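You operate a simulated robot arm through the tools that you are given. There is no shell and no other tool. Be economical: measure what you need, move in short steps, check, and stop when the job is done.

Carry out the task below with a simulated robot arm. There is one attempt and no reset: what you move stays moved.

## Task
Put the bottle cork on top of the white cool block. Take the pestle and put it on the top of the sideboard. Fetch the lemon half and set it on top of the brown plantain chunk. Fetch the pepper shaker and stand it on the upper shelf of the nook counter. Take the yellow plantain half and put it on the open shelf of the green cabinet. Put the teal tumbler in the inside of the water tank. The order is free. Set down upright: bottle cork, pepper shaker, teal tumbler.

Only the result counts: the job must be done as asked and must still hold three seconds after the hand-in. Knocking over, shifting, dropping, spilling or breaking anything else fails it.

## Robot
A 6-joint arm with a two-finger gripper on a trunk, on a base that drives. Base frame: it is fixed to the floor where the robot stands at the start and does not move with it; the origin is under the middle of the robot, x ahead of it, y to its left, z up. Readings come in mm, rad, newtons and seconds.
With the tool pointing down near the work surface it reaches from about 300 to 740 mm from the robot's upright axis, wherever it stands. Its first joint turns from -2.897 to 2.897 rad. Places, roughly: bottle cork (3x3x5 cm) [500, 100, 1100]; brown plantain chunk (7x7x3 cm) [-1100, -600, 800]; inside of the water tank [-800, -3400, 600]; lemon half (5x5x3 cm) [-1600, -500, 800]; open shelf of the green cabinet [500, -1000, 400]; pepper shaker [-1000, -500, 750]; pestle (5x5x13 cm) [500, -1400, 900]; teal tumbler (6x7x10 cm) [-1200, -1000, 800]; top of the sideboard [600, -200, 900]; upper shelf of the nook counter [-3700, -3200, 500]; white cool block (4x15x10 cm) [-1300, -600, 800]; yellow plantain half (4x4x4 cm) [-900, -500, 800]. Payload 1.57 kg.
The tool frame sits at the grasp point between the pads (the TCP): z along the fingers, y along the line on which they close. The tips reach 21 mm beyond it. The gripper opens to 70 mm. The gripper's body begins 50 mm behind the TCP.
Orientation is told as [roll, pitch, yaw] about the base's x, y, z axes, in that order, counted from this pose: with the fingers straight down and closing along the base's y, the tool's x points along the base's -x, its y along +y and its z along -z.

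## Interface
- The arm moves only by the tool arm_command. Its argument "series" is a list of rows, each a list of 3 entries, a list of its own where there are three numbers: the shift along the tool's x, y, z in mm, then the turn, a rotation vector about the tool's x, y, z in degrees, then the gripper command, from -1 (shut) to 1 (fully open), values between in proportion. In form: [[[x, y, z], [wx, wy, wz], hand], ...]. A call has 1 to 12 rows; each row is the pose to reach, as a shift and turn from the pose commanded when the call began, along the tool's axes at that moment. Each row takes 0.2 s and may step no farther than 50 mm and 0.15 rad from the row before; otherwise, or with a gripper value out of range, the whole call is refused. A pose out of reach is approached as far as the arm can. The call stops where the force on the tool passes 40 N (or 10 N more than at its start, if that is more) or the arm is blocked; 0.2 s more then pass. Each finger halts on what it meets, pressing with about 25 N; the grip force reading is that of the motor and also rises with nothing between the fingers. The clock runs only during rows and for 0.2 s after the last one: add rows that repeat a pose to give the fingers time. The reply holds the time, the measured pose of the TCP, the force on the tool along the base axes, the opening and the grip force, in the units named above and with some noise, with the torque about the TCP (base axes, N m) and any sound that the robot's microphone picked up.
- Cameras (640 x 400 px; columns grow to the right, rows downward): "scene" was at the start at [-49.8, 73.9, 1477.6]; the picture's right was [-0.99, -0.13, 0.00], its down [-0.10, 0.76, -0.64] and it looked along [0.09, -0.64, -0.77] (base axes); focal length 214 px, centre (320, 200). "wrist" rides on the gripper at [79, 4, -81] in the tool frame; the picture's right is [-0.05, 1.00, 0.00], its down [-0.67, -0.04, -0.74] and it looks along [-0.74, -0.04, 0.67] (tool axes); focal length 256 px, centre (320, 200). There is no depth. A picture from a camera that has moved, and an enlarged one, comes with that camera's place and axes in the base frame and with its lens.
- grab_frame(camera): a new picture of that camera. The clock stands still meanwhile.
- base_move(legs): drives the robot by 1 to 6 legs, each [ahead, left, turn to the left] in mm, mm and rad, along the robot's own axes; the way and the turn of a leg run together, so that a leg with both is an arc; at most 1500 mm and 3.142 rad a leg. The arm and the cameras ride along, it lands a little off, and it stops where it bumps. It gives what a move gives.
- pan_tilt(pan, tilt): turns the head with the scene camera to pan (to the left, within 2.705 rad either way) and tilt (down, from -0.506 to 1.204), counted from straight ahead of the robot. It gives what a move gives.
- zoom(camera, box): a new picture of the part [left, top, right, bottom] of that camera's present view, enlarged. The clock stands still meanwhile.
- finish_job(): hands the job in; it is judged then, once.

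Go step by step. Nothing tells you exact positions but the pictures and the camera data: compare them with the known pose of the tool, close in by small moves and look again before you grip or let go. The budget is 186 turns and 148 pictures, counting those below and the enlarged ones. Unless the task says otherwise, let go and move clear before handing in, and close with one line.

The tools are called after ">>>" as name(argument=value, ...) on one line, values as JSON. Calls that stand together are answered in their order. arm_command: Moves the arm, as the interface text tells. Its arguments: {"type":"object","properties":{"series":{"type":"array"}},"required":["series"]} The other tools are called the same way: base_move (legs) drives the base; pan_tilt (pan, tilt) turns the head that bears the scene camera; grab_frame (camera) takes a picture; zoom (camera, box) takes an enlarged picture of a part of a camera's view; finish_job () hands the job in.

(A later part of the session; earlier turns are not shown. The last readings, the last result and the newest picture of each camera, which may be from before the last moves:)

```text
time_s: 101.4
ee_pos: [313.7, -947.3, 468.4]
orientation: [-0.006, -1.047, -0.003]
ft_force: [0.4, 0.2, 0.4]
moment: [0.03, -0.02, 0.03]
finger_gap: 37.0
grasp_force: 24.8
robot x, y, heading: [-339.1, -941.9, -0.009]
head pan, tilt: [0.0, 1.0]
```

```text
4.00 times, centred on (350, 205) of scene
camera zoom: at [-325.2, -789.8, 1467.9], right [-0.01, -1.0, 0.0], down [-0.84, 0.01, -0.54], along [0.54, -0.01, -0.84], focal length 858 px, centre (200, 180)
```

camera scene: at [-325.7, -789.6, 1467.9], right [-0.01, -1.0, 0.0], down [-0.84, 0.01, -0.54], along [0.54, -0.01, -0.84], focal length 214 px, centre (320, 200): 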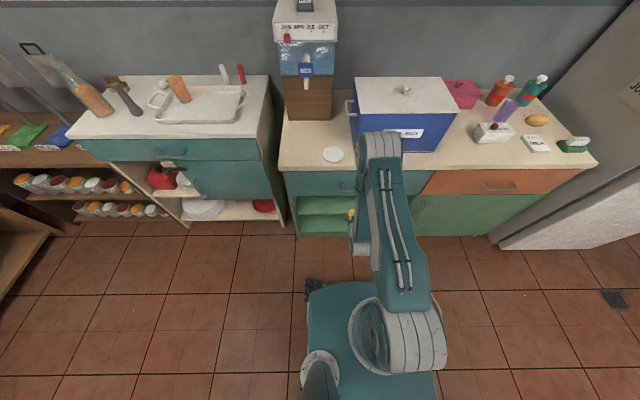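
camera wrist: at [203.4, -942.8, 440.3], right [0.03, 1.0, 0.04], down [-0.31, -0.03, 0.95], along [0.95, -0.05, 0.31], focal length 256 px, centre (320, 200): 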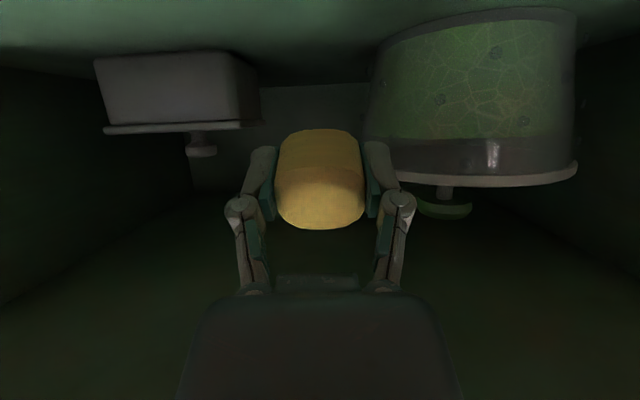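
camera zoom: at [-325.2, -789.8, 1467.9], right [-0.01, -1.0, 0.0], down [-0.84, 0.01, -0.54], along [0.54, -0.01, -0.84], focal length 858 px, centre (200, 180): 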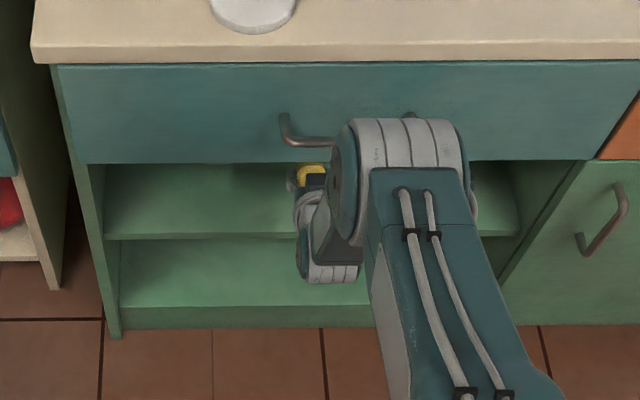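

>>> arm_command(series=[[[17, 0, 10], [0, 0, 0], -1], [[31, 0, 18], [0, 0, 0], -1], [[37, 0, 21], [0, 0, 0], -1], [[40, 0, 23], [0, 0, 0], -1], [[42, 0, 24.3], [0, 0, 0], -1], [[44, 0, 25.4], [0, 0, 0], -1], [[46, 0, 26.6], [0, 0, 0], -1], [[48, 0, 27.7], [0, 0, 0], -1]])

>>> grab_frame(camera="wrist")

```text
time_s: 103.2
ee_pos: [313.9, -948.1, 413.4]
orientation: [-0.004, -1.046, -0.004]
ft_force: [-0.3, 0.4, -0.6]
moment: [-0.01, 0.0, 0.01]
finger_gap: 37.1
grasp_force: 24.6
robot x, y, heading: [-338.6, -943.6, -0.014]
head pan, tilt: [0.0, 1.0]
```

```text
67 pictures are left
camera wrist: at [202.5, -944.0, 385.8], right [0.03, 1.0, 0.04], down [-0.31, -0.03, 0.95], along [0.95, -0.05, 0.31], focal length 256 px, centre (320, 200)
```

wrist: 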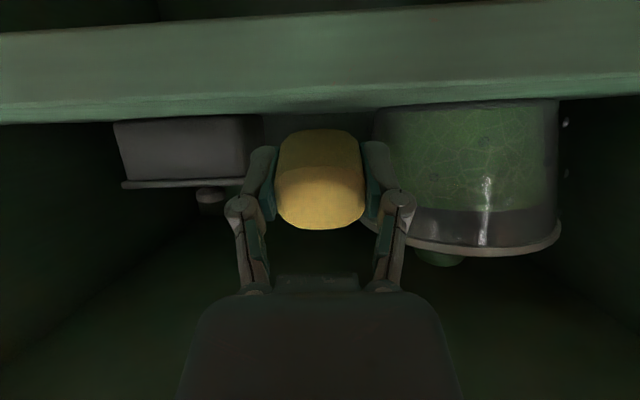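

>>> arm_command(series=[[[2.6, 0, 1.5], [0, 0, 0], -1], [[4.3, 0, 2.5], [0, 0, 0], -1], [[6, 0, 3.5], [0, 0, 0], -1], [[7.8, 0, 4.5], [0, 0, 0], -1], [[9.5, 0, 5.5], [0, 0, 0], -1]])

>>> grab_frame(camera="wrist")

```text
time_s: 104.4
ee_pos: [314.4, -948.6, 405.8]
orientation: [-0.005, -1.047, -0.005]
ft_force: [-1.0, 0.0, 1.8]
moment: [0.02, -0.01, 0.0]
finger_gap: 37.3
grasp_force: 25.6
robot x, y, heading: [-345.6, -940.9, -0.014]
head pan, tilt: [0.0, 1.0]
```

```text
66 pictures are left
camera wrist: at [203.0, -944.1, 375.4], right [0.03, 1.0, 0.04], down [-0.31, -0.03, 0.95], along [0.95, -0.05, 0.31], focal length 256 px, centre (320, 200)
```

wrist: 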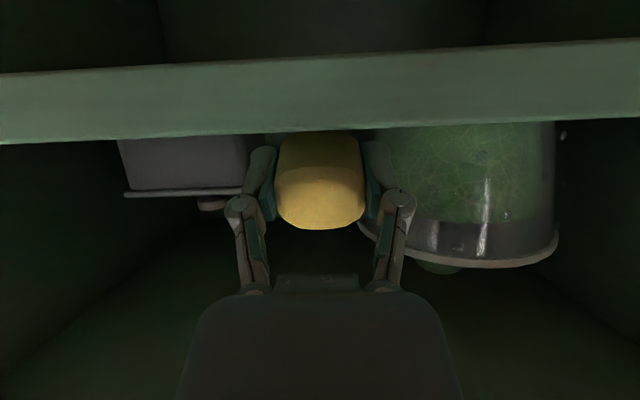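

>>> arm_command(series=[[[1.5, 0, 0.9], [0, 0, 0], -1], [[3, 0, 1.7], [0, 0, 0], -1], [[4.5, 0, 2.6], [0, 0, 0], -1], [[4.5, 0, 2.6], [0, 0, 0], -1]])

```text
time_s: 105.4
ee_pos: [315.0, -947.5, 400.9]
orientation: [-0.005, -1.051, -0.003]
ft_force: [5.6, -0.9, 21.7]
moment: [-0.03, -0.39, -0.01]
finger_gap: 37.0
grasp_force: 25.2
robot x, y, heading: [-340.3, -942.9, -0.013]
head pan, tilt: [0.0, 1.0]
```

Contact. I ease up slightly and release.

>>> arm_command(series=[[[-1.5, 0, -0.9], [0, 0, 0], -1], [[-1.5, 0, -0.9], [0, 0, 0], 0.1], [[-1.5, 0, -0.9], [0, 0, 0], 0.3], [[-1.5, 0, -0.9], [0, 0, 0], 0.6], [[-1.5, 0, -0.9], [0, 0, 0], 0.6]])

>>> grab_frame(camera="wrist")

```text
time_s: 106.6
ee_pos: [312.2, -948.9, 399.6]
orientation: [-0.007, -1.046, -0.004]
ft_force: [0.0, 0.4, 0.1]
moment: [0.03, -0.01, 0.01]
finger_gap: 56.0
grasp_force: 0.0
robot x, y, heading: [-337.5, -942.0, -0.007]
head pan, tilt: [0.0, 1.0]
```

```text
65 pictures are left
camera wrist: at [202.2, -944.2, 371.2], right [0.03, 1.0, 0.04], down [-0.31, -0.03, 0.95], along [0.95, -0.05, 0.31], focal length 256 px, centre (320, 200)
```

wrist: 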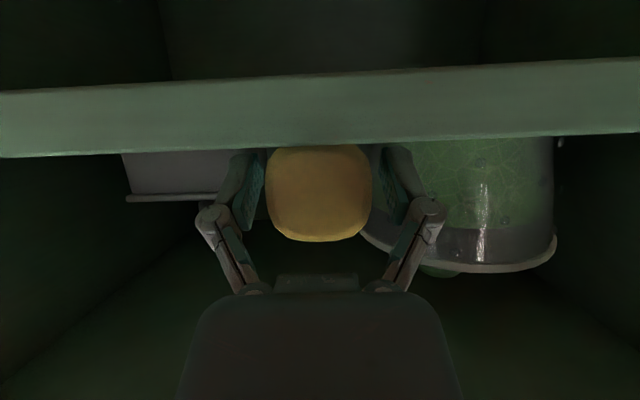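

It settled on its side on the shelf. I withdraw straight back along the tool axis.

>>> arm_command(series=[[[0, 0, -20], [0, 0, 0], 0.7], [[0, 0, -60], [0, 0, 0], 0.8], [[0, 0, -105], [0, 0, 0], 0.8], [[0, 0, -150], [0, 0, 0], 0.8], [[0, 0, -195], [0, 0, 0], 0.8], [[0, 0, -240], [0, 0, 0], 0.8]])

>>> grab_frame(camera="wrist")

>>> zoom(camera="scene", box=[270, 160, 430, 250])

```text
time_s: 108.0
ee_pos: [105.7, -945.7, 521.8]
orientation: [-0.005, -1.046, -0.005]
ft_force: [-0.3, 0.3, -0.2]
moment: [0.0, 0.0, -0.02]
finger_gap: 63.1
grasp_force: 0.0
robot x, y, heading: [-337.8, -939.2, -0.01]
head pan, tilt: [0.0, 1.0]
```

```text
64 pictures are left
camera wrist: at [-5.4, -941.8, 492.5], right [0.03, 1.0, 0.04], down [-0.31, -0.03, 0.95], along [0.95, -0.05, 0.31], focal length 256 px, centre (320, 200)
```

wrist: 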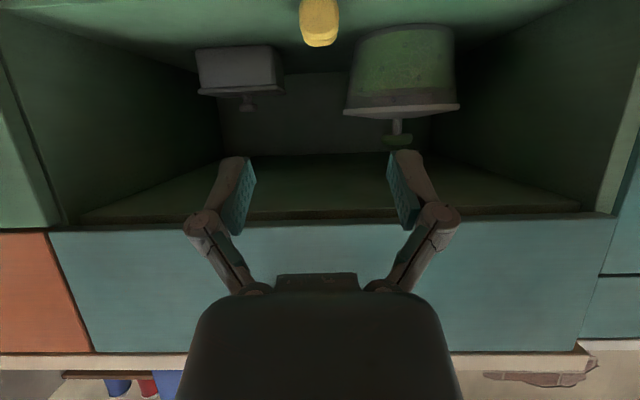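

```text
4.00 times, centred on (350, 205) of scene
camera zoom: at [-325.8, -789.8, 1467.9], right [-0.01, -1.0, 0.0], down [-0.84, 0.01, -0.54], along [0.54, -0.01, -0.84], focal length 858 px, centre (200, 180)
```

zoom: 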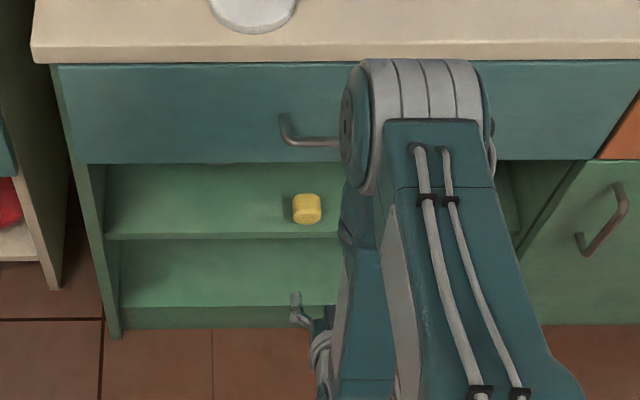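

Plantain half placed. I raise the arm and level the tool.

>>> arm_command(series=[[[-33, 0, -25], [0, 5, 0], 0.8], [[-67, 0, -50], [0, 10, 0], 0.8], [[-100, 0, -75], [0, 15, 0], 0.8], [[-134, 0, -100], [0, 20, 0], 0.8], [[-168, 0, -126], [0, 25, 0], 0.8], [[-201, 0, -151], [0, 30, 0], 0.8], [[-235, 0, -176], [0, 35, 0], 0.8], [[-268, 0, -201], [0, 40, 0], 0.8], [[-302, 0, -226], [0, 45, 0], 0.8], [[-336, 0, -252], [0, 50, 0], 0.8], [[-369, 0, -277], [0, 55, 0], 0.8], [[-403, 0, -302], [0, 60, 0], 1]])

```text
time_s: 110.6
ee_pos: [43.3, -945.2, 1021.2]
orientation: [-0.001, 0.003, -0.006]
ft_force: [0.8, -0.5, 0.8]
moment: [0.01, -0.01, 0.02]
finger_gap: 69.9
grasp_force: 0.1
robot x, y, heading: [-338.4, -944.4, -0.011]
head pan, tilt: [0.0, 1.0]
```

Next the teal tumbler: I drive to the table's south-east corner and face it.

>>> base_move(legs=[[-100, -516, 0], [0, 0, 2.34], [235, 248, 0]])

>>> pan_tilt(pan=0.0, tilt=0.8)

>>> grab_frame(camera="scene")

>>> grab_frame(camera="wrist")

```text
time_s: 121.0
ee_pos: [-1037.5, -1175.0, 1022.4]
orientation: [-0.002, 0.001, 2.321]
ft_force: [1.2, 0.2, 0.1]
moment: [0.01, -0.03, 0.0]
finger_gap: 69.7
grasp_force: 0.1
robot x, y, heading: [-779.8, -1453.8, 2.315]
head pan, tilt: [0.0, 1.0]
```

```text
time_s: 121.8
ee_pos: [-1039.0, -1174.0, 1021.4]
orientation: [-0.002, 0.002, 2.318]
ft_force: [0.9, 0.0, -0.5]
moment: [-0.02, 0.01, 0.05]
finger_gap: 69.6
grasp_force: 0.1
robot x, y, heading: [-777.8, -1459.1, 2.316]
head pan, tilt: [0.0, 0.799]
```

```text
62 pictures are left
camera scene: at [-906.9, -1546.1, 1483.5], right [0.73, 0.68, 0.0], down [0.49, -0.53, -0.7], along [-0.47, 0.51, -0.72], focal length 214 px, centre (320, 200)
```

scene: 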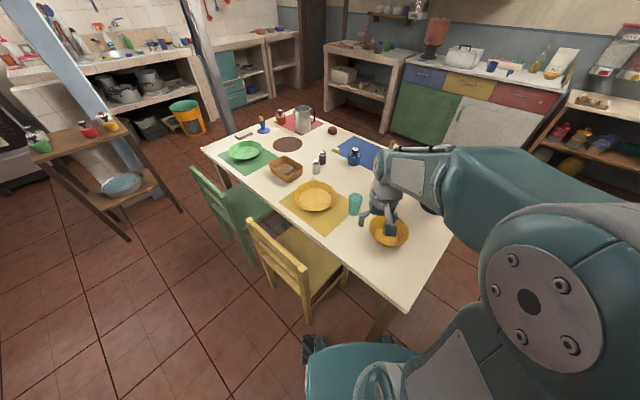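

```text
61 pictures are left
camera wrist: at [-989.3, -1235.6, 1102.1], right [-0.77, -0.64, 0.0], down [-0.43, 0.51, 0.74], along [-0.47, 0.57, -0.67], focal length 256 px, centre (320, 200)
```

wrist: 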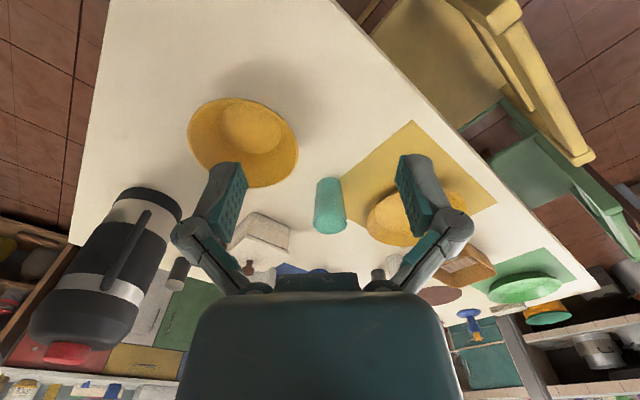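

>>> zoom(camera="wrist", box=[240, 150, 400, 270])

>>> zoom(camera="scene", box=[290, 170, 410, 250])

```text
3.33 times, centred on (320, 210) of wrist
camera zoom: at [-989.3, -1235.6, 1102.1], right [-0.77, -0.64, 0.0], down [-0.43, 0.51, 0.74], along [-0.47, 0.57, -0.67], focal length 853 px, centre (320, 167)
```

zoom: 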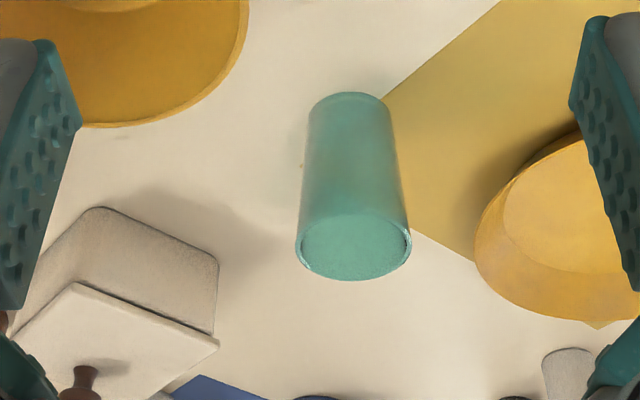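

```text
5.00 times, centred on (350, 210) of scene
camera zoom: at [-906.9, -1546.1, 1483.5], right [0.73, 0.68, 0.0], down [0.49, -0.53, -0.7], along [-0.47, 0.51, -0.72], focal length 1072 px, centre (170, 150)
```

zoom: 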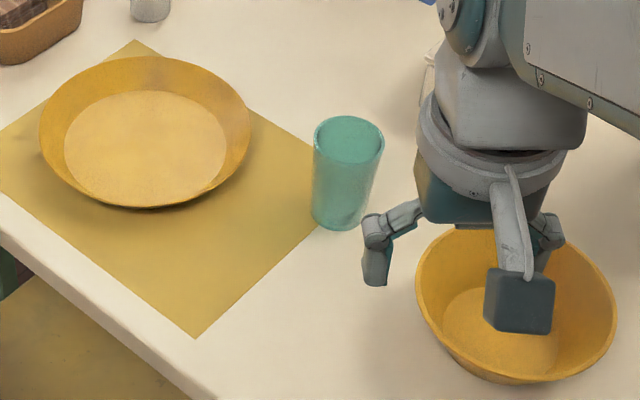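

The tumbler is at about (-1224,-977), rim z≈832. I move above it and re-measure.

>>> arm_command(series=[[[-45, 0, 0], [0, 0, 0], 1], [[-90, 1, 0], [0, 0, 0], 1], [[-135, 1, 0], [0, 0, 0], 1], [[-180, 2, 0], [0, 0, 0], 1], [[-225, 2, 10], [0, 0, 0], 1], [[-271, 2, 20], [0, 0, 0], 1], [[-271, 2, 60], [0, 0, 0], 1], [[-271, 2, 90], [0, 0, 0], 1], [[-271, 2, 90], [0, 0, 0], 1]])

>>> grab_frame(camera="wrist")

>>> zoom(camera="scene", box=[310, 170, 390, 230])

```text
time_s: 123.8
ee_pos: [-1225.6, -976.0, 930.7]
orientation: [0.0, 0.001, 2.317]
ft_force: [-0.1, 0.3, 0.6]
moment: [0.0, -0.02, -0.04]
finger_gap: 69.7
grasp_force: 0.1
robot x, y, heading: [-775.0, -1453.2, 2.32]
head pan, tilt: [0.0, 0.799]
```

```text
58 pictures are left
camera wrist: at [-1176.2, -1037.8, 1011.0], right [-0.77, -0.64, 0.0], down [-0.43, 0.51, 0.74], along [-0.48, 0.57, -0.67], focal length 256 px, centre (320, 200)
```

wrist: 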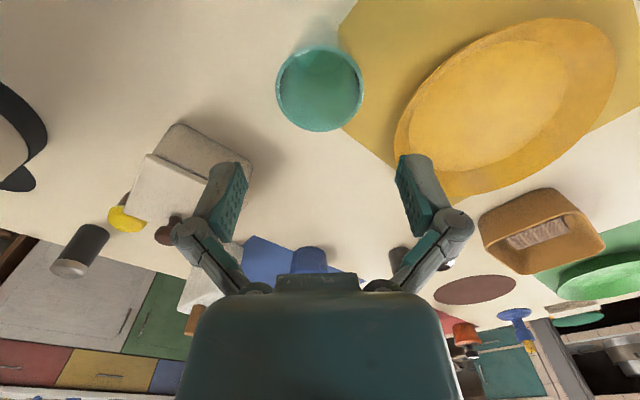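

```text
6.67 times, centred on (350, 200) of scene
camera zoom: at [-907.6, -1545.5, 1484.1], right [0.73, 0.68, 0.0], down [0.49, -0.53, -0.7], along [-0.47, 0.51, -0.72], focal length 1430 px, centre (120, 200)
```

zoom: 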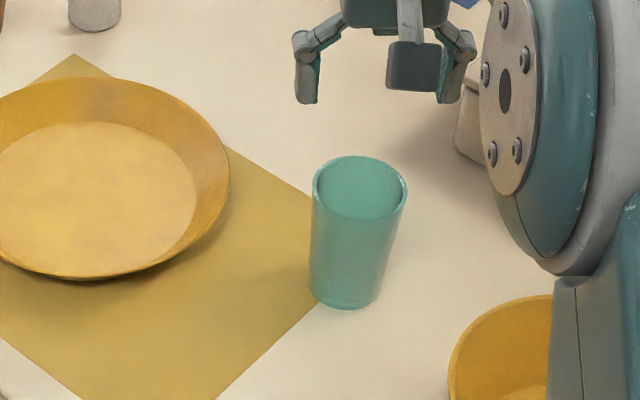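

>>> arm_command(series=[[[0, 1, 30], [0, 0, 0], 1], [[0, 1, 55], [0, 0, 0], 1], [[0, 1, 67], [0, 0, 0], 1], [[0, 1, 67], [0, 0, 0], 1]])

>>> grab_frame(camera="wrist")

```text
time_s: 124.8
ee_pos: [-1225.4, -976.8, 864.8]
orientation: [-0.001, 0.003, 2.319]
ft_force: [-0.3, 0.2, 0.0]
moment: [-0.01, -0.01, 0.02]
finger_gap: 70.0
grasp_force: 0.0
robot x, y, heading: [-783.8, -1455.7, 2.315]
head pan, tilt: [0.0, 0.799]
```

```text
56 pictures are left
camera wrist: at [-1176.7, -1039.2, 945.1], right [-0.77, -0.64, 0.0], down [-0.43, 0.51, 0.74], along [-0.48, 0.57, -0.67], focal length 256 px, centre (320, 200)
```

wrist: 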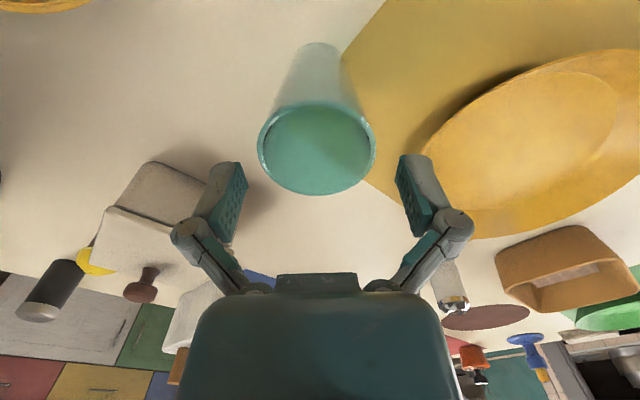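

The rim is slightly left of the finger midline; I shift 2 mm that way, descend and close.

>>> arm_command(series=[[[-1, -2, 0], [0, 0, 0], 1], [[-1, -2, 20], [0, 0, 0], 1], [[-1, -2, 40], [0, 0, 0], 1], [[-1, -2, 60], [0, 0, 0], 1], [[-1, -2, 73], [0, 0, 0], 1], [[-1, -2, 73], [0, 0, 0], 0.7], [[-1, -2, 73], [0, 0, 0], 0.4], [[-1, -2, 73], [0, 0, 0], -0.2], [[-1, -2, 73], [0, 0, 0], -0.2]])

>>> grab_frame(camera="wrist")

```text
time_s: 126.0
ee_pos: [-1227.6, -971.9, 804.4]
orientation: [-0.004, -0.015, 2.315]
ft_force: [4.1, -1.8, 18.1]
moment: [0.16, 0.02, 0.0]
finger_gap: 71.1
grasp_force: 0.1
robot x, y, heading: [-778.8, -1453.3, 2.317]
head pan, tilt: [0.0, 0.799]
stopped in row 5: the force on the tool passed its limit at 52 N (the readings are from after the stop); the commanded pose is now the measured one
```

```text
55 pictures are left
camera wrist: at [-1177.3, -1034.3, 883.6], right [-0.77, -0.64, 0.0], down [-0.42, 0.5, 0.76], along [-0.48, 0.58, -0.66], focal length 256 px, centre (320, 200)
```

wrist: 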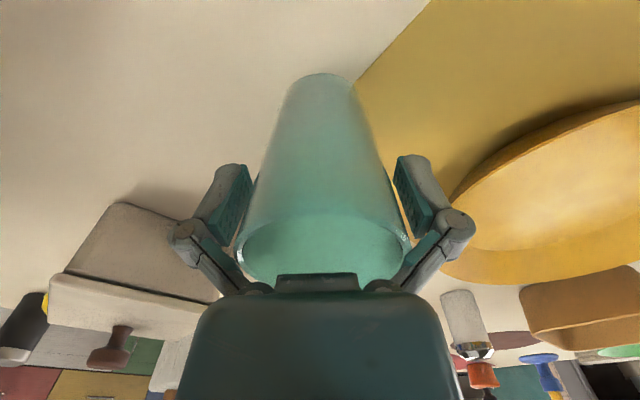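

The palm touched the rim, so the tumbler is 10 cm tall. I back up 5 mm and close gently.

>>> arm_command(series=[[[0, 0, -3], [0, 0.8, 0], 1], [[0, 0, -6], [0, 0.8, 0], 1], [[0, 0, -6], [0, 0.8, 0], 0.7], [[0, 0, -6], [0, 0.8, 0], 0.4], [[0, 0, -6], [0, 0.8, 0], 0], [[0, 0, -6], [0, 0.8, 0], -0.3], [[0, 0, -6], [0, 0.8, 0], -0.3]])

>>> grab_frame(camera="wrist")

```text
time_s: 127.6
ee_pos: [-1227.1, -972.0, 810.3]
orientation: [-0.003, -0.001, 2.319]
ft_force: [-1.0, 4.3, 27.3]
moment: [0.16, 0.08, 0.0]
finger_gap: 60.1
grasp_force: 24.7
robot x, y, heading: [-782.1, -1454.3, 2.315]
head pan, tilt: [0.0, 0.799]
```

```text
54 pictures are left
camera wrist: at [-1177.4, -1033.1, 890.4], right [-0.77, -0.64, 0.0], down [-0.43, 0.51, 0.75], along [-0.48, 0.58, -0.67], focal length 256 px, centre (320, 200)
```

wrist: 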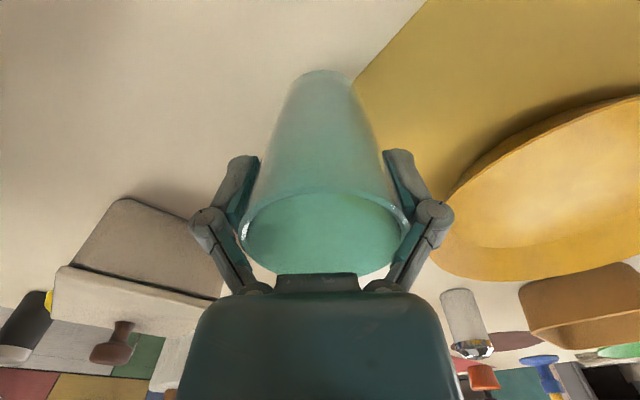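

Gripped below the flaring rim (60 mm). I lift carefully.

>>> arm_command(series=[[[0, 0, -5], [0, 0, 0], -0.5], [[0, 0, -12], [0, 0, 0], -1], [[0, 0, -25], [0, 0, 0], -1], [[0, 0, -50], [0, 0, 0], -1], [[0, 0, -90], [0, 0, 0], -1], [[0, 0, -135], [0, 0, 0], -1], [[0, 0, -180], [0, 0, 0], -1]])

>>> grab_frame(camera="wrist")

```text
time_s: 129.2
ee_pos: [-1227.7, -971.4, 985.4]
orientation: [-0.002, 0.005, 2.318]
ft_force: [0.2, 0.5, -0.8]
moment: [0.01, 0.0, -0.02]
finger_gap: 56.5
grasp_force: 24.2
robot x, y, heading: [-782.0, -1458.4, 2.32]
head pan, tilt: [0.0, 0.799]
```

```text
53 pictures are left
camera wrist: at [-1178.5, -1033.1, 1067.4], right [-0.77, -0.64, 0.0], down [-0.43, 0.51, 0.74], along [-0.47, 0.57, -0.67], focal length 256 px, centre (320, 200)
```

wrist: 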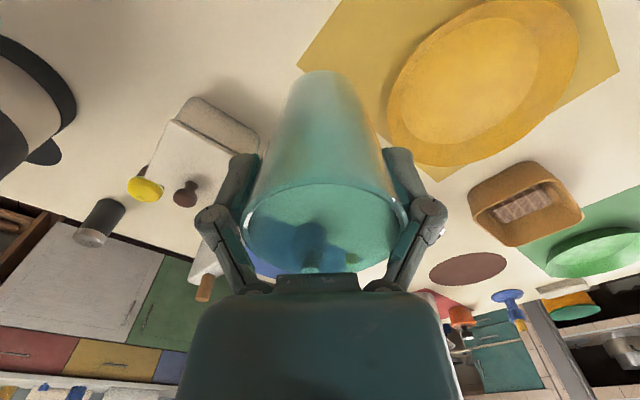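

The tumbler is held. I retract, drive back from the table, turn toward the sink wall and look.

>>> arm_command(series=[[[40, 0, -15], [0, 0, 0], -1], [[80, 0, -30], [0, 0, 0], -1], [[120, 0, -45], [0, 0, 0], -1], [[160, 0, -50], [0, 0, 0], -1], [[200, 0, -50], [0, 0, 0], -1], [[245, 0, -50], [0, 0, 0], -1]])

>>> base_move(legs=[[-400, 303, 0], [0, 0, 2.393], [450, 0, 0]])

>>> pan_tilt(pan=0.1, tilt=0.6)

>>> grab_frame(camera="scene")

>>> grab_frame(camera="wrist")

```text
time_s: 130.6
ee_pos: [-1060.6, -1153.5, 1037.9]
orientation: [-0.002, 0.001, 2.318]
ft_force: [-0.1, -0.2, -0.9]
moment: [0.01, -0.01, 0.01]
finger_gap: 56.7
grasp_force: 25.4
robot x, y, heading: [-776.6, -1456.4, 2.314]
head pan, tilt: [0.0, 0.799]
```

```text
time_s: 141.5
ee_pos: [-733.6, -2819.4, 1038.5]
orientation: [-0.003, 0.003, -1.574]
ft_force: [-0.3, 1.1, 0.1]
moment: [-0.03, -0.01, 0.01]
finger_gap: 56.2
grasp_force: 25.0
robot x, y, heading: [-736.7, -2403.0, -1.578]
head pan, tilt: [0.0, 0.799]
```

```text
time_s: 142.2
ee_pos: [-734.1, -2816.7, 1037.5]
orientation: [-0.003, 0.003, -1.575]
ft_force: [0.2, 0.0, -1.5]
moment: [0.0, 0.02, -0.01]
finger_gap: 56.4
grasp_force: 24.7
robot x, y, heading: [-733.8, -2404.7, -1.574]
head pan, tilt: [0.099, 0.6]
```

```text
52 pictures are left
camera scene: at [-572.1, -2437.9, 1499.9], right [-1.0, -0.09, 0.0], down [-0.05, 0.56, -0.82], along [0.08, -0.82, -0.57], focal length 214 px, centre (320, 200)
```

scene: 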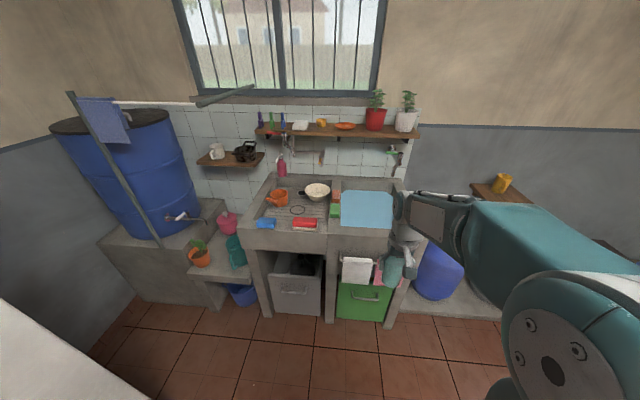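

```text
51 pictures are left
camera wrist: at [-730.2, -2740.1, 1119.2], right [1.0, -0.06, 0.0], down [-0.04, -0.67, 0.74], along [-0.05, -0.74, -0.67], focal length 256 px, centre (320, 200)
```

wrist: 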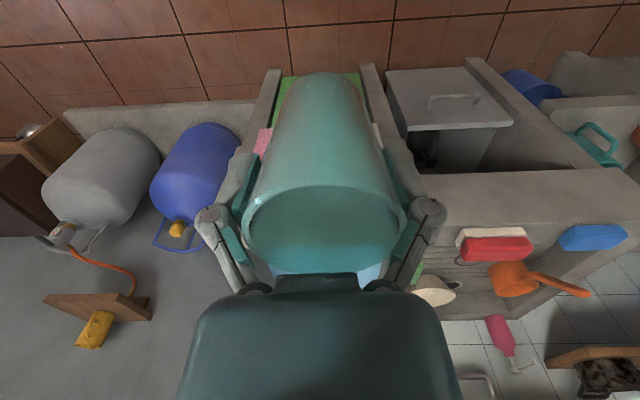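

>>> zoom(camera="scene", box=[300, 140, 430, 260])

```text
3.33 times, centred on (365, 200) of scene
camera zoom: at [-572.1, -2437.9, 1499.9], right [-1.0, -0.09, 0.0], down [-0.05, 0.56, -0.82], along [0.08, -0.82, -0.57], focal length 715 px, centre (170, 200)
```

zoom: 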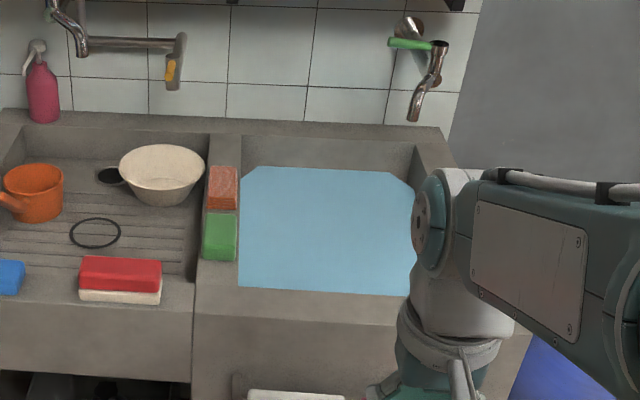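

I drive forward so the arm can reach over the tank.

>>> base_move(legs=[[430, 0, 0]])

>>> pan_tilt(pan=-0.1, tilt=0.8)

>>> grab_frame(camera="scene")

>>> grab_frame(camera="wrist")

```text
time_s: 144.8
ee_pos: [-738.8, -3244.5, 1038.8]
orientation: [-0.002, 0.002, -1.575]
ft_force: [-1.5, -0.3, -0.4]
moment: [-0.01, 0.0, 0.02]
finger_gap: 56.3
grasp_force: 25.0
robot x, y, heading: [-736.5, -2830.7, -1.573]
head pan, tilt: [0.099, 0.6]
```

```text
time_s: 145.6
ee_pos: [-736.4, -3243.4, 1039.1]
orientation: [-0.001, 0.003, -1.574]
ft_force: [-0.2, 0.4, 0.3]
moment: [0.0, 0.0, 0.02]
finger_gap: 56.4
grasp_force: 25.3
robot x, y, heading: [-738.5, -2831.1, -1.574]
head pan, tilt: [-0.099, 0.799]
```

```text
49 pictures are left
camera scene: at [-592.4, -2854.9, 1483.9], right [-0.99, 0.1, 0.0], down [0.07, 0.71, -0.7], along [-0.07, -0.69, -0.72], focal length 214 px, centre (320, 200)
```

scene: 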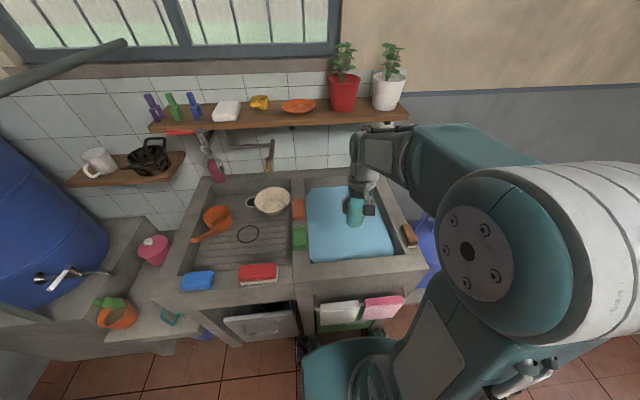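

```text
48 pictures are left
camera wrist: at [-733.0, -3165.1, 1119.9], right [1.0, -0.06, 0.0], down [-0.04, -0.67, 0.74], along [-0.04, -0.74, -0.67], focal length 256 px, centre (320, 200)
```

wrist: 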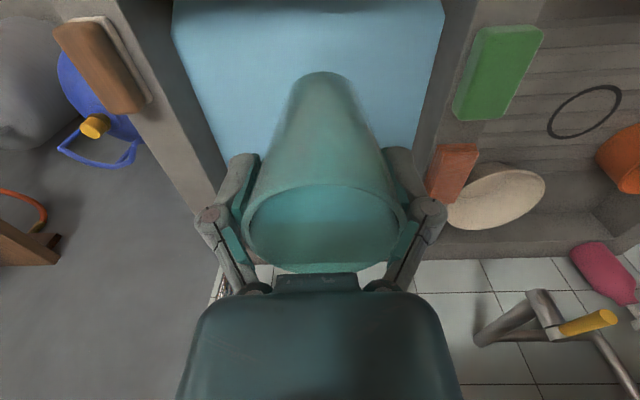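

The tank interior is centred at about (-755,-3405). I move the tumbler over it, staying clear of the wall shelf and tap.

>>> arm_command(series=[[[-36, -4, 0], [0, 0, 0], -1], [[-73, -8, 0], [0, 0, 0], -1], [[-110, -12, 0], [0, 0, 0], -1], [[-145, -16, 0], [0, 0, 0], -1], [[-145, -16, 45], [0, 0, 0], -1], [[-145, -16, 90], [0, 0, 0], -1], [[-145, -16, 90], [0, 0, 0], -1]])

>>> grab_frame(camera="scene")

>>> grab_frame(camera="wrist")

```text
time_s: 147.2
ee_pos: [-754.1, -3390.2, 950.0]
orientation: [0.0, 0.0, -1.575]
ft_force: [0.5, -0.7, 0.3]
moment: [-0.02, 0.01, -0.01]
finger_gap: 56.4
grasp_force: 24.8
robot x, y, heading: [-736.9, -2829.1, -1.571]
head pan, tilt: [-0.099, 0.799]
```

```text
47 pictures are left
camera scene: at [-593.0, -2856.0, 1484.2], right [-0.99, 0.1, 0.0], down [0.07, 0.71, -0.7], along [-0.07, -0.69, -0.72], focal length 214 px, centre (320, 200)
```

scene: 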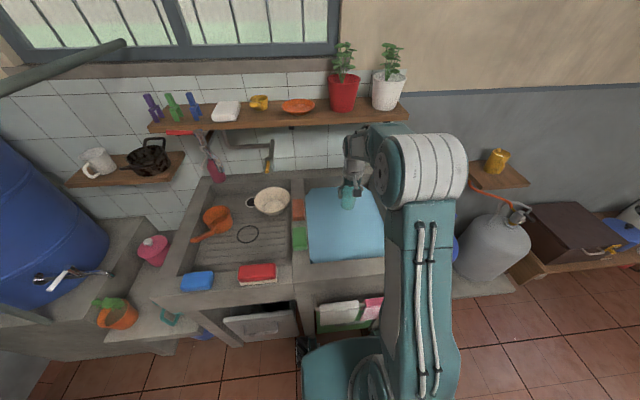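

```text
46 pictures are left
camera wrist: at [-751.2, -3311.2, 1030.4], right [1.0, -0.06, 0.0], down [-0.04, -0.67, 0.74], along [-0.04, -0.74, -0.67], focal length 256 px, centre (320, 200)
```

wrist: 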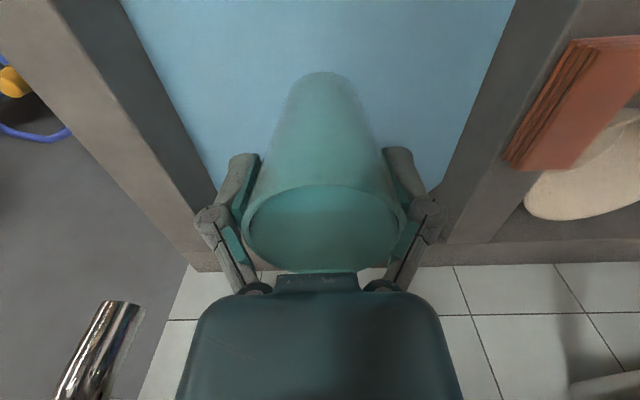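

>>> arm_command(series=[[[0, 0, 30], [0, 0, 0], -1], [[0, 0, 55], [0, 0, 0], -1], [[0, 0, 63], [0, 0, 0], -1], [[0, 0, 70], [0, 0, 0], -1], [[0, 0, 76], [0, 0, 0], -1], [[0, 0, 82], [0, 0, 0], -1], [[0, 0, 88], [0, 0, 0], -1], [[0, 0, 94], [0, 0, 0], -1], [[0, 0, 100], [0, 0, 0], -1], [[0, 0, 106], [0, 0, 0], -1], [[0, 0, 112], [0, 0, 0], -1]])

>>> grab_frame(camera="wrist")

>>> zoom(camera="scene", box=[280, 120, 440, 280])

```text
time_s: 149.6
ee_pos: [-753.0, -3389.7, 836.3]
orientation: [0.0, 0.004, -1.574]
ft_force: [0.6, 0.5, -0.2]
moment: [-0.02, -0.02, 0.0]
finger_gap: 56.3
grasp_force: 24.6
robot x, y, heading: [-736.9, -2831.3, -1.574]
head pan, tilt: [-0.099, 0.799]
```

```text
45 pictures are left
camera wrist: at [-750.3, -3310.7, 917.9], right [1.0, -0.06, 0.0], down [-0.04, -0.67, 0.74], along [-0.04, -0.74, -0.67], focal length 256 px, centre (320, 200)
```

wrist: 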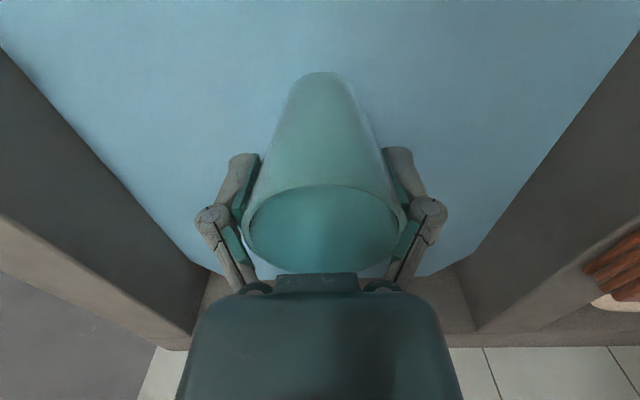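

```text
2.50 times, centred on (360, 200) of scene
camera zoom: at [-593.0, -2856.2, 1484.3], right [-0.99, 0.1, 0.0], down [0.07, 0.71, -0.7], along [-0.07, -0.69, -0.72], focal length 536 px, centre (220, 200)
```

zoom: 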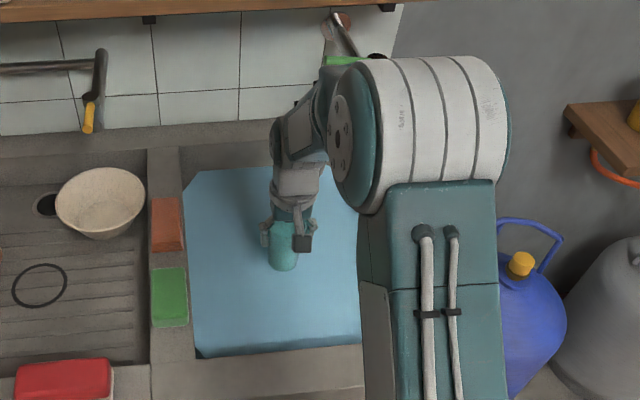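

No contact yet; water level is around z≈750. I keep lowering carefully toward the bottom.

>>> arm_command(series=[[[0, 0, 7], [0, 0, 0], -1], [[0, 0, 13], [0, 0, 0], -1], [[0, 0, 19], [0, 0, 0], -1], [[0, 0, 25], [0, 0, 0], -1], [[0, 0, 31], [0, 0, 0], -1], [[0, 0, 37], [0, 0, 0], -1], [[0, 0, 43], [0, 0, 0], -1], [[0, 0, 49], [0, 0, 0], -1], [[0, 0, 55], [0, 0, 0], -1], [[0, 0, 61], [0, 0, 0], -1], [[0, 0, 67], [0, 0, 0], -1]])

>>> grab_frame(camera="wrist")

>>> zoom(camera="scene", box=[280, 120, 480, 280])

```text
time_s: 152.0
ee_pos: [-753.0, -3389.6, 769.6]
orientation: [-0.002, 0.002, -1.574]
ft_force: [-0.2, 0.2, -0.1]
moment: [-0.03, -0.02, 0.02]
finger_gap: 56.3
grasp_force: 24.6
robot x, y, heading: [-736.4, -2829.2, -1.576]
head pan, tilt: [-0.099, 0.799]
```

```text
43 pictures are left
camera wrist: at [-750.2, -3311.1, 850.7], right [1.0, -0.06, 0.0], down [-0.04, -0.67, 0.74], along [-0.04, -0.74, -0.67], focal length 256 px, centre (320, 200)
```

wrist: 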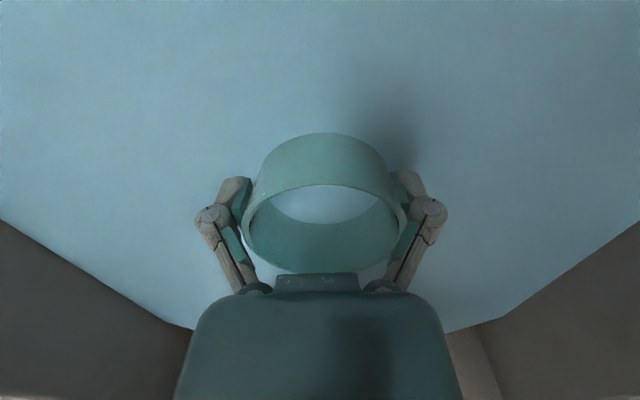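

```text
2.50 times, centred on (380, 200) of scene
camera zoom: at [-593.0, -2856.3, 1484.3], right [-0.99, 0.1, 0.0], down [0.07, 0.71, -0.7], along [-0.07, -0.69, -0.72], focal length 536 px, centre (170, 200)
```

zoom: 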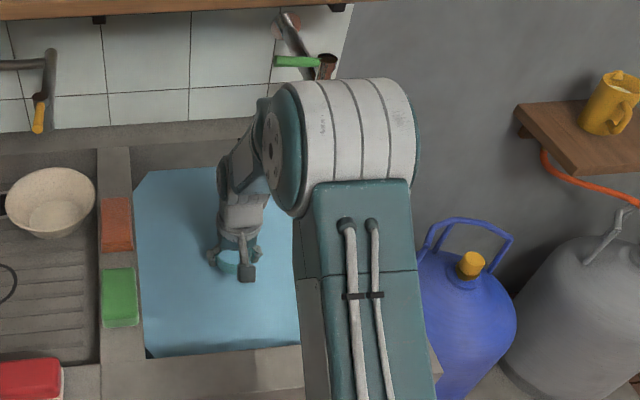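

The surface is only water; I keep lowering to the tank floor.

>>> arm_command(series=[[[0, 0, 7], [0, 0, 0], -1], [[0, 0, 14], [0, 0, 0], -1], [[0, 0, 21], [0, 0, 0], -1], [[0, 0, 28], [0, 0, 0], -1], [[0, 0, 35], [0, 0, 0], -1], [[0, 0, 42], [0, 0, 0], -1], [[0, 0, 49], [0, 0, 0], -1], [[0, 0, 55], [0, 0, 0], -1], [[0, 0, 61], [0, 0, 0], -1], [[0, 0, 67], [0, 0, 0], -1], [[0, 0, 73], [0, 0, 0], -1], [[0, 0, 79], [0, 0, 0], -1]])

>>> zoom(camera="scene", box=[280, 120, 480, 280])

```text
time_s: 154.6
ee_pos: [-754.4, -3388.9, 691.0]
orientation: [-0.002, 0.003, -1.573]
ft_force: [-0.3, 0.4, -2.3]
moment: [-0.02, 0.01, 0.05]
finger_gap: 57.3
grasp_force: 25.4
robot x, y, heading: [-740.6, -2830.5, -1.578]
head pan, tilt: [-0.099, 0.799]
```

```text
2.50 times, centred on (380, 200) of scene
camera zoom: at [-593.0, -2856.5, 1484.3], right [-0.99, 0.1, 0.0], down [0.07, 0.71, -0.7], along [-0.07, -0.69, -0.72], focal length 536 px, centre (170, 200)
```

zoom: 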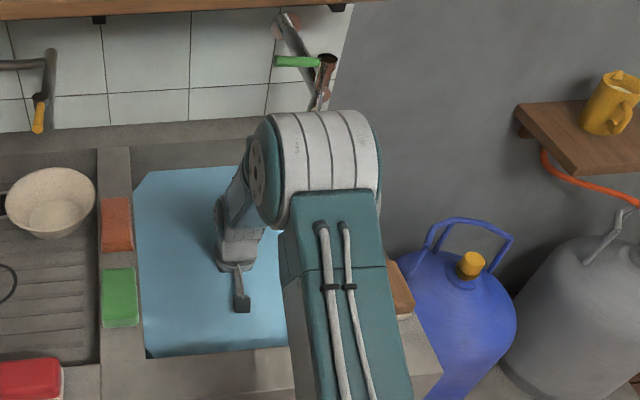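

>>> arm_command(series=[[[0, 0, 3], [0, 0, 0], -1], [[0, 0, 6], [0, 0, 0], -1], [[0, 0, 9], [0, 0, 0], -1], [[0, 0, 12], [0, 0, 0], -1], [[0, 0, 12], [0, 0, 0], -1]])

>>> grab_frame(camera="wrist")

```text
time_s: 155.8
ee_pos: [-755.0, -3390.2, 682.2]
orientation: [-0.004, -0.004, -1.574]
ft_force: [-3.0, 3.4, 18.3]
moment: [0.04, 0.17, -0.06]
finger_gap: 57.7
grasp_force: 25.3
robot x, y, heading: [-739.3, -2827.5, -1.575]
head pan, tilt: [-0.099, 0.799]
stopped in row 5: the force on the tool passed its limit at 42 N (the readings are from after the stop); the commanded pose is now the measured one
```

```text
40 pictures are left
camera wrist: at [-750.9, -3311.4, 762.8], right [1.0, -0.06, 0.0], down [-0.04, -0.66, 0.75], along [-0.04, -0.75, -0.66], focal length 256 px, centre (320, 200)
```

wrist: 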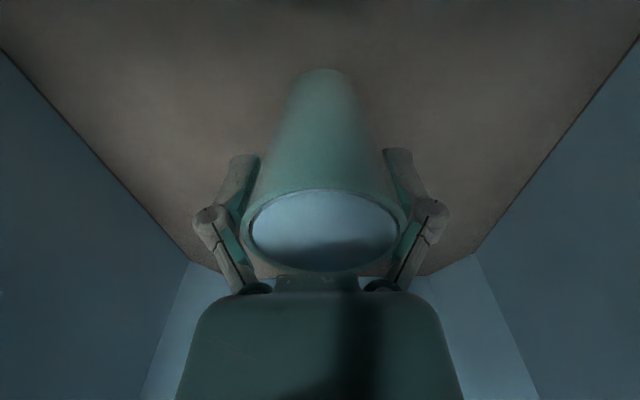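

The tumbler stands on the tank floor. I ease and open.

>>> arm_command(series=[[[0, 0, -1.5], [0, 0, 0], -1], [[0, 0, -1.5], [0, 0, 0], 0.65], [[0, 0, -1.5], [0, 0, 0], 0.75], [[0, 0, -1.5], [0, 0, 0], 0.9], [[0, 0, -1.5], [0, 0, 0], 1], [[0, 0, -1.5], [0, 0, 0], 1]])

>>> grab_frame(camera="wrist")

```text
time_s: 157.2
ee_pos: [-755.0, -3389.2, 682.2]
orientation: [-0.001, -0.003, -1.574]
ft_force: [0.3, 0.2, 0.1]
moment: [-0.04, 0.01, 0.01]
finger_gap: 69.9
grasp_force: 0.0
robot x, y, heading: [-737.9, -2831.0, -1.571]
head pan, tilt: [-0.099, 0.799]
```

```text
39 pictures are left
camera wrist: at [-750.7, -3311.7, 763.1], right [1.0, -0.06, 0.0], down [-0.04, -0.66, 0.75], along [-0.04, -0.75, -0.66], focal length 256 px, centre (320, 200)
```

wrist: 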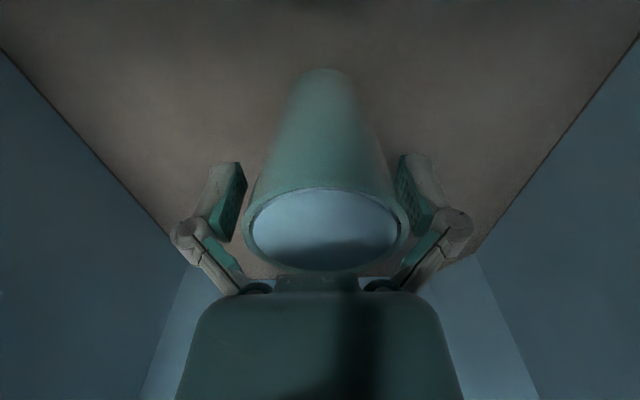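

Released. I centre slightly and rise straight out of the tank.

>>> arm_command(series=[[[0, 1.5, 0], [0, 0, 0], 1], [[0, 1.5, -8], [0, 0, 0], 1], [[0, 1.5, -20], [0, 0, 0], 1], [[0, 1.5, -40], [0, 0, 0], 1], [[0, 1.5, -70], [0, 0, 0], 1], [[0, 1.5, -115], [0, 0, 0], 1], [[0, 1.5, -160], [0, 0, 0], 1], [[0, 1.5, -205], [0, 0, 0], 1], [[0, 1.5, -250], [0, 0, 0], 1], [[0, 1.5, -295], [0, 0, 0], 1], [[0, 1.5, -340], [0, 0, 0], 1]])

>>> grab_frame(camera="wrist")

```text
time_s: 159.6
ee_pos: [-752.4, -3388.9, 1024.4]
orientation: [-0.002, -0.002, -1.575]
ft_force: [-0.6, 0.5, -0.7]
moment: [-0.02, -0.01, -0.02]
finger_gap: 69.9
grasp_force: 0.0
robot x, y, heading: [-737.4, -2829.8, -1.572]
head pan, tilt: [-0.099, 0.799]
```

```text
38 pictures are left
camera wrist: at [-748.8, -3311.2, 1104.5], right [1.0, -0.06, 0.0], down [-0.04, -0.66, 0.75], along [-0.04, -0.75, -0.67], focal length 256 px, centre (320, 200)
```

wrist: 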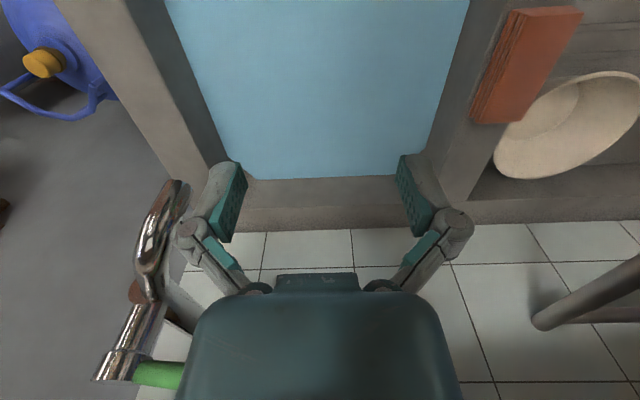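

The tumbler stays in the tank. Now back for the pepper shaker: retract, raise and drive to the table's east side facing -x.

>>> arm_command(series=[[[40, 0, -20], [0, 0, 0], 1], [[80, 0, -45], [0, 0, 0], 1], [[120, 0, -75], [0, 0, 0], 1], [[155, 0, -110], [0, 0, 0], 1]])

>>> base_move(legs=[[-900, 0, 0], [0, 0, -1.57], [-257, -250, 0], [0, -1190, 0]])

>>> pan_tilt(pan=0.0, tilt=0.8)

>>> grab_frame(camera="scene")

>>> grab_frame(camera="wrist")

```text
time_s: 160.6
ee_pos: [-753.3, -3233.6, 1131.9]
orientation: [-0.001, -0.003, -1.575]
ft_force: [0.4, 0.0, -0.2]
moment: [0.02, 0.03, 0.03]
finger_gap: 70.0
grasp_force: 0.0
robot x, y, heading: [-734.1, -2830.3, -1.578]
head pan, tilt: [-0.099, 0.799]
```

```text
time_s: 176.7
ee_pos: [-853.9, -498.4, 1130.9]
orientation: [-0.005, -0.004, 3.135]
ft_force: [0.2, 0.3, 0.3]
moment: [0.01, 0.0, -0.01]
finger_gap: 69.6
grasp_force: 0.0
robot x, y, heading: [-449.7, -507.1, 3.135]
head pan, tilt: [-0.099, 0.799]
```

```text
time_s: 177.4
ee_pos: [-852.9, -498.8, 1131.1]
orientation: [-0.004, -0.003, 3.136]
ft_force: [-0.7, 0.5, 0.2]
moment: [-0.03, 0.0, 0.02]
finger_gap: 69.9
grasp_force: 0.0
robot x, y, heading: [-448.1, -515.0, 3.13]
head pan, tilt: [0.0, 0.799]
```

```text
37 pictures are left
camera scene: at [-473.9, -670.9, 1483.1], right [0.01, 1.0, 0.0], down [0.72, -0.01, -0.7], along [-0.7, 0.01, -0.72], focal length 214 px, centre (320, 200)
```

scene: 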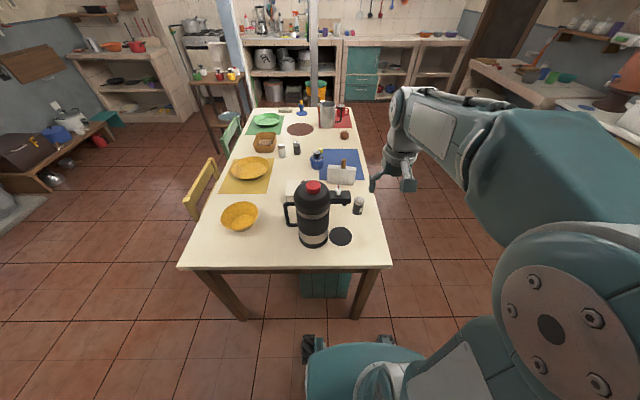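

```text
36 pictures are left
camera wrist: at [-774.8, -504.1, 1212.1], right [-0.06, -1.0, 0.0], down [-0.66, 0.04, 0.75], along [-0.75, 0.05, -0.66], focal length 256 px, centre (320, 200)
```

wrist: 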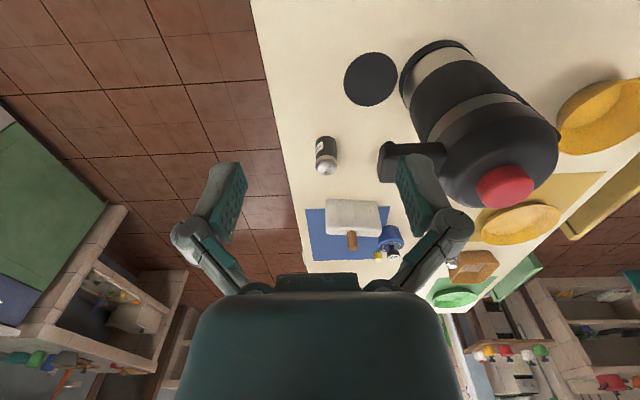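

>>> zoom(camera="scene", box=[300, 160, 400, 250])

>>> zoom(camera="wrist", box=[280, 110, 380, 200])

>>> zoom(camera="scene", box=[50, 0, 250, 150])

```text
4.44 times, centred on (350, 205) of scene
camera zoom: at [-473.9, -670.9, 1483.1], right [0.01, 1.0, 0.0], down [0.72, -0.01, -0.7], along [-0.7, 0.01, -0.72], focal length 953 px, centre (187, 178)
```

zoom: 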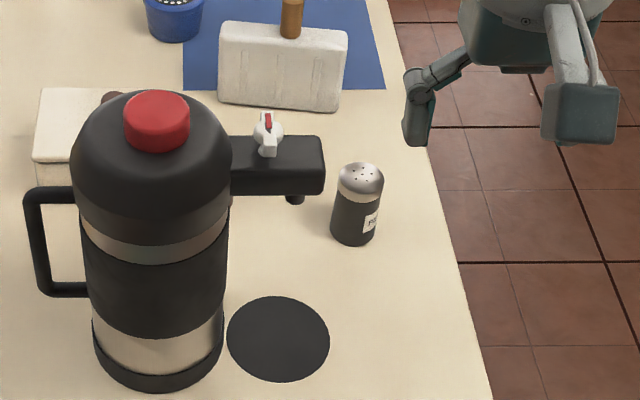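

```text
4.44 times, centred on (330, 155) of wrist
camera zoom: at [-774.8, -504.1, 1212.1], right [-0.06, -1.0, 0.0], down [-0.66, 0.04, 0.75], along [-0.75, 0.05, -0.66], focal length 1138 px, centre (276, 400)
```

zoom: 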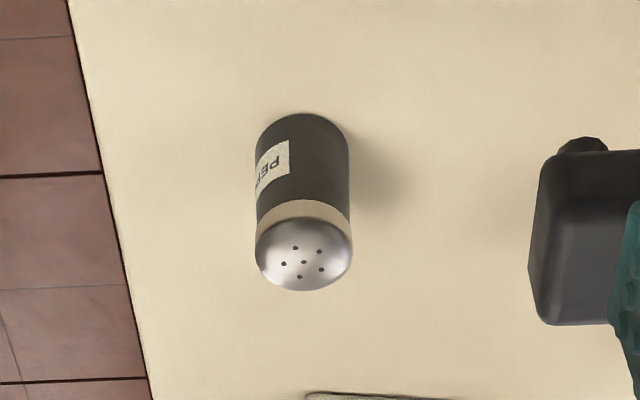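

```text
2.67 times, centred on (150, 75) of scene
camera zoom: at [-473.9, -670.9, 1483.1], right [0.01, 1.0, 0.0], down [0.72, -0.01, -0.7], along [-0.7, 0.01, -0.72], focal length 572 px, centre (773, 533)
```

zoom: 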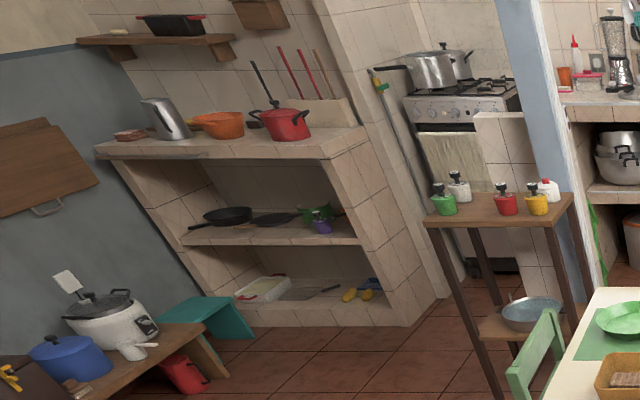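

The shaker is at (-1113,-492), about 78 mm tall and 42 mm wide. To keep the wrist clear of the flask spout I shift north and turn slightly before approaching.

>>> base_move(legs=[[55, -250, 0], [0, 0, 0.345]])

```text
time_s: 180.3
ee_pos: [-890.0, -379.6, 1132.1]
orientation: [-0.001, -0.004, -2.805]
ft_force: [0.3, 0.4, 0.3]
moment: [0.0, 0.01, 0.01]
finger_gap: 69.9
grasp_force: 0.0
robot x, y, heading: [-504.9, -262.8, -2.805]
head pan, tilt: [0.0, 0.799]
```

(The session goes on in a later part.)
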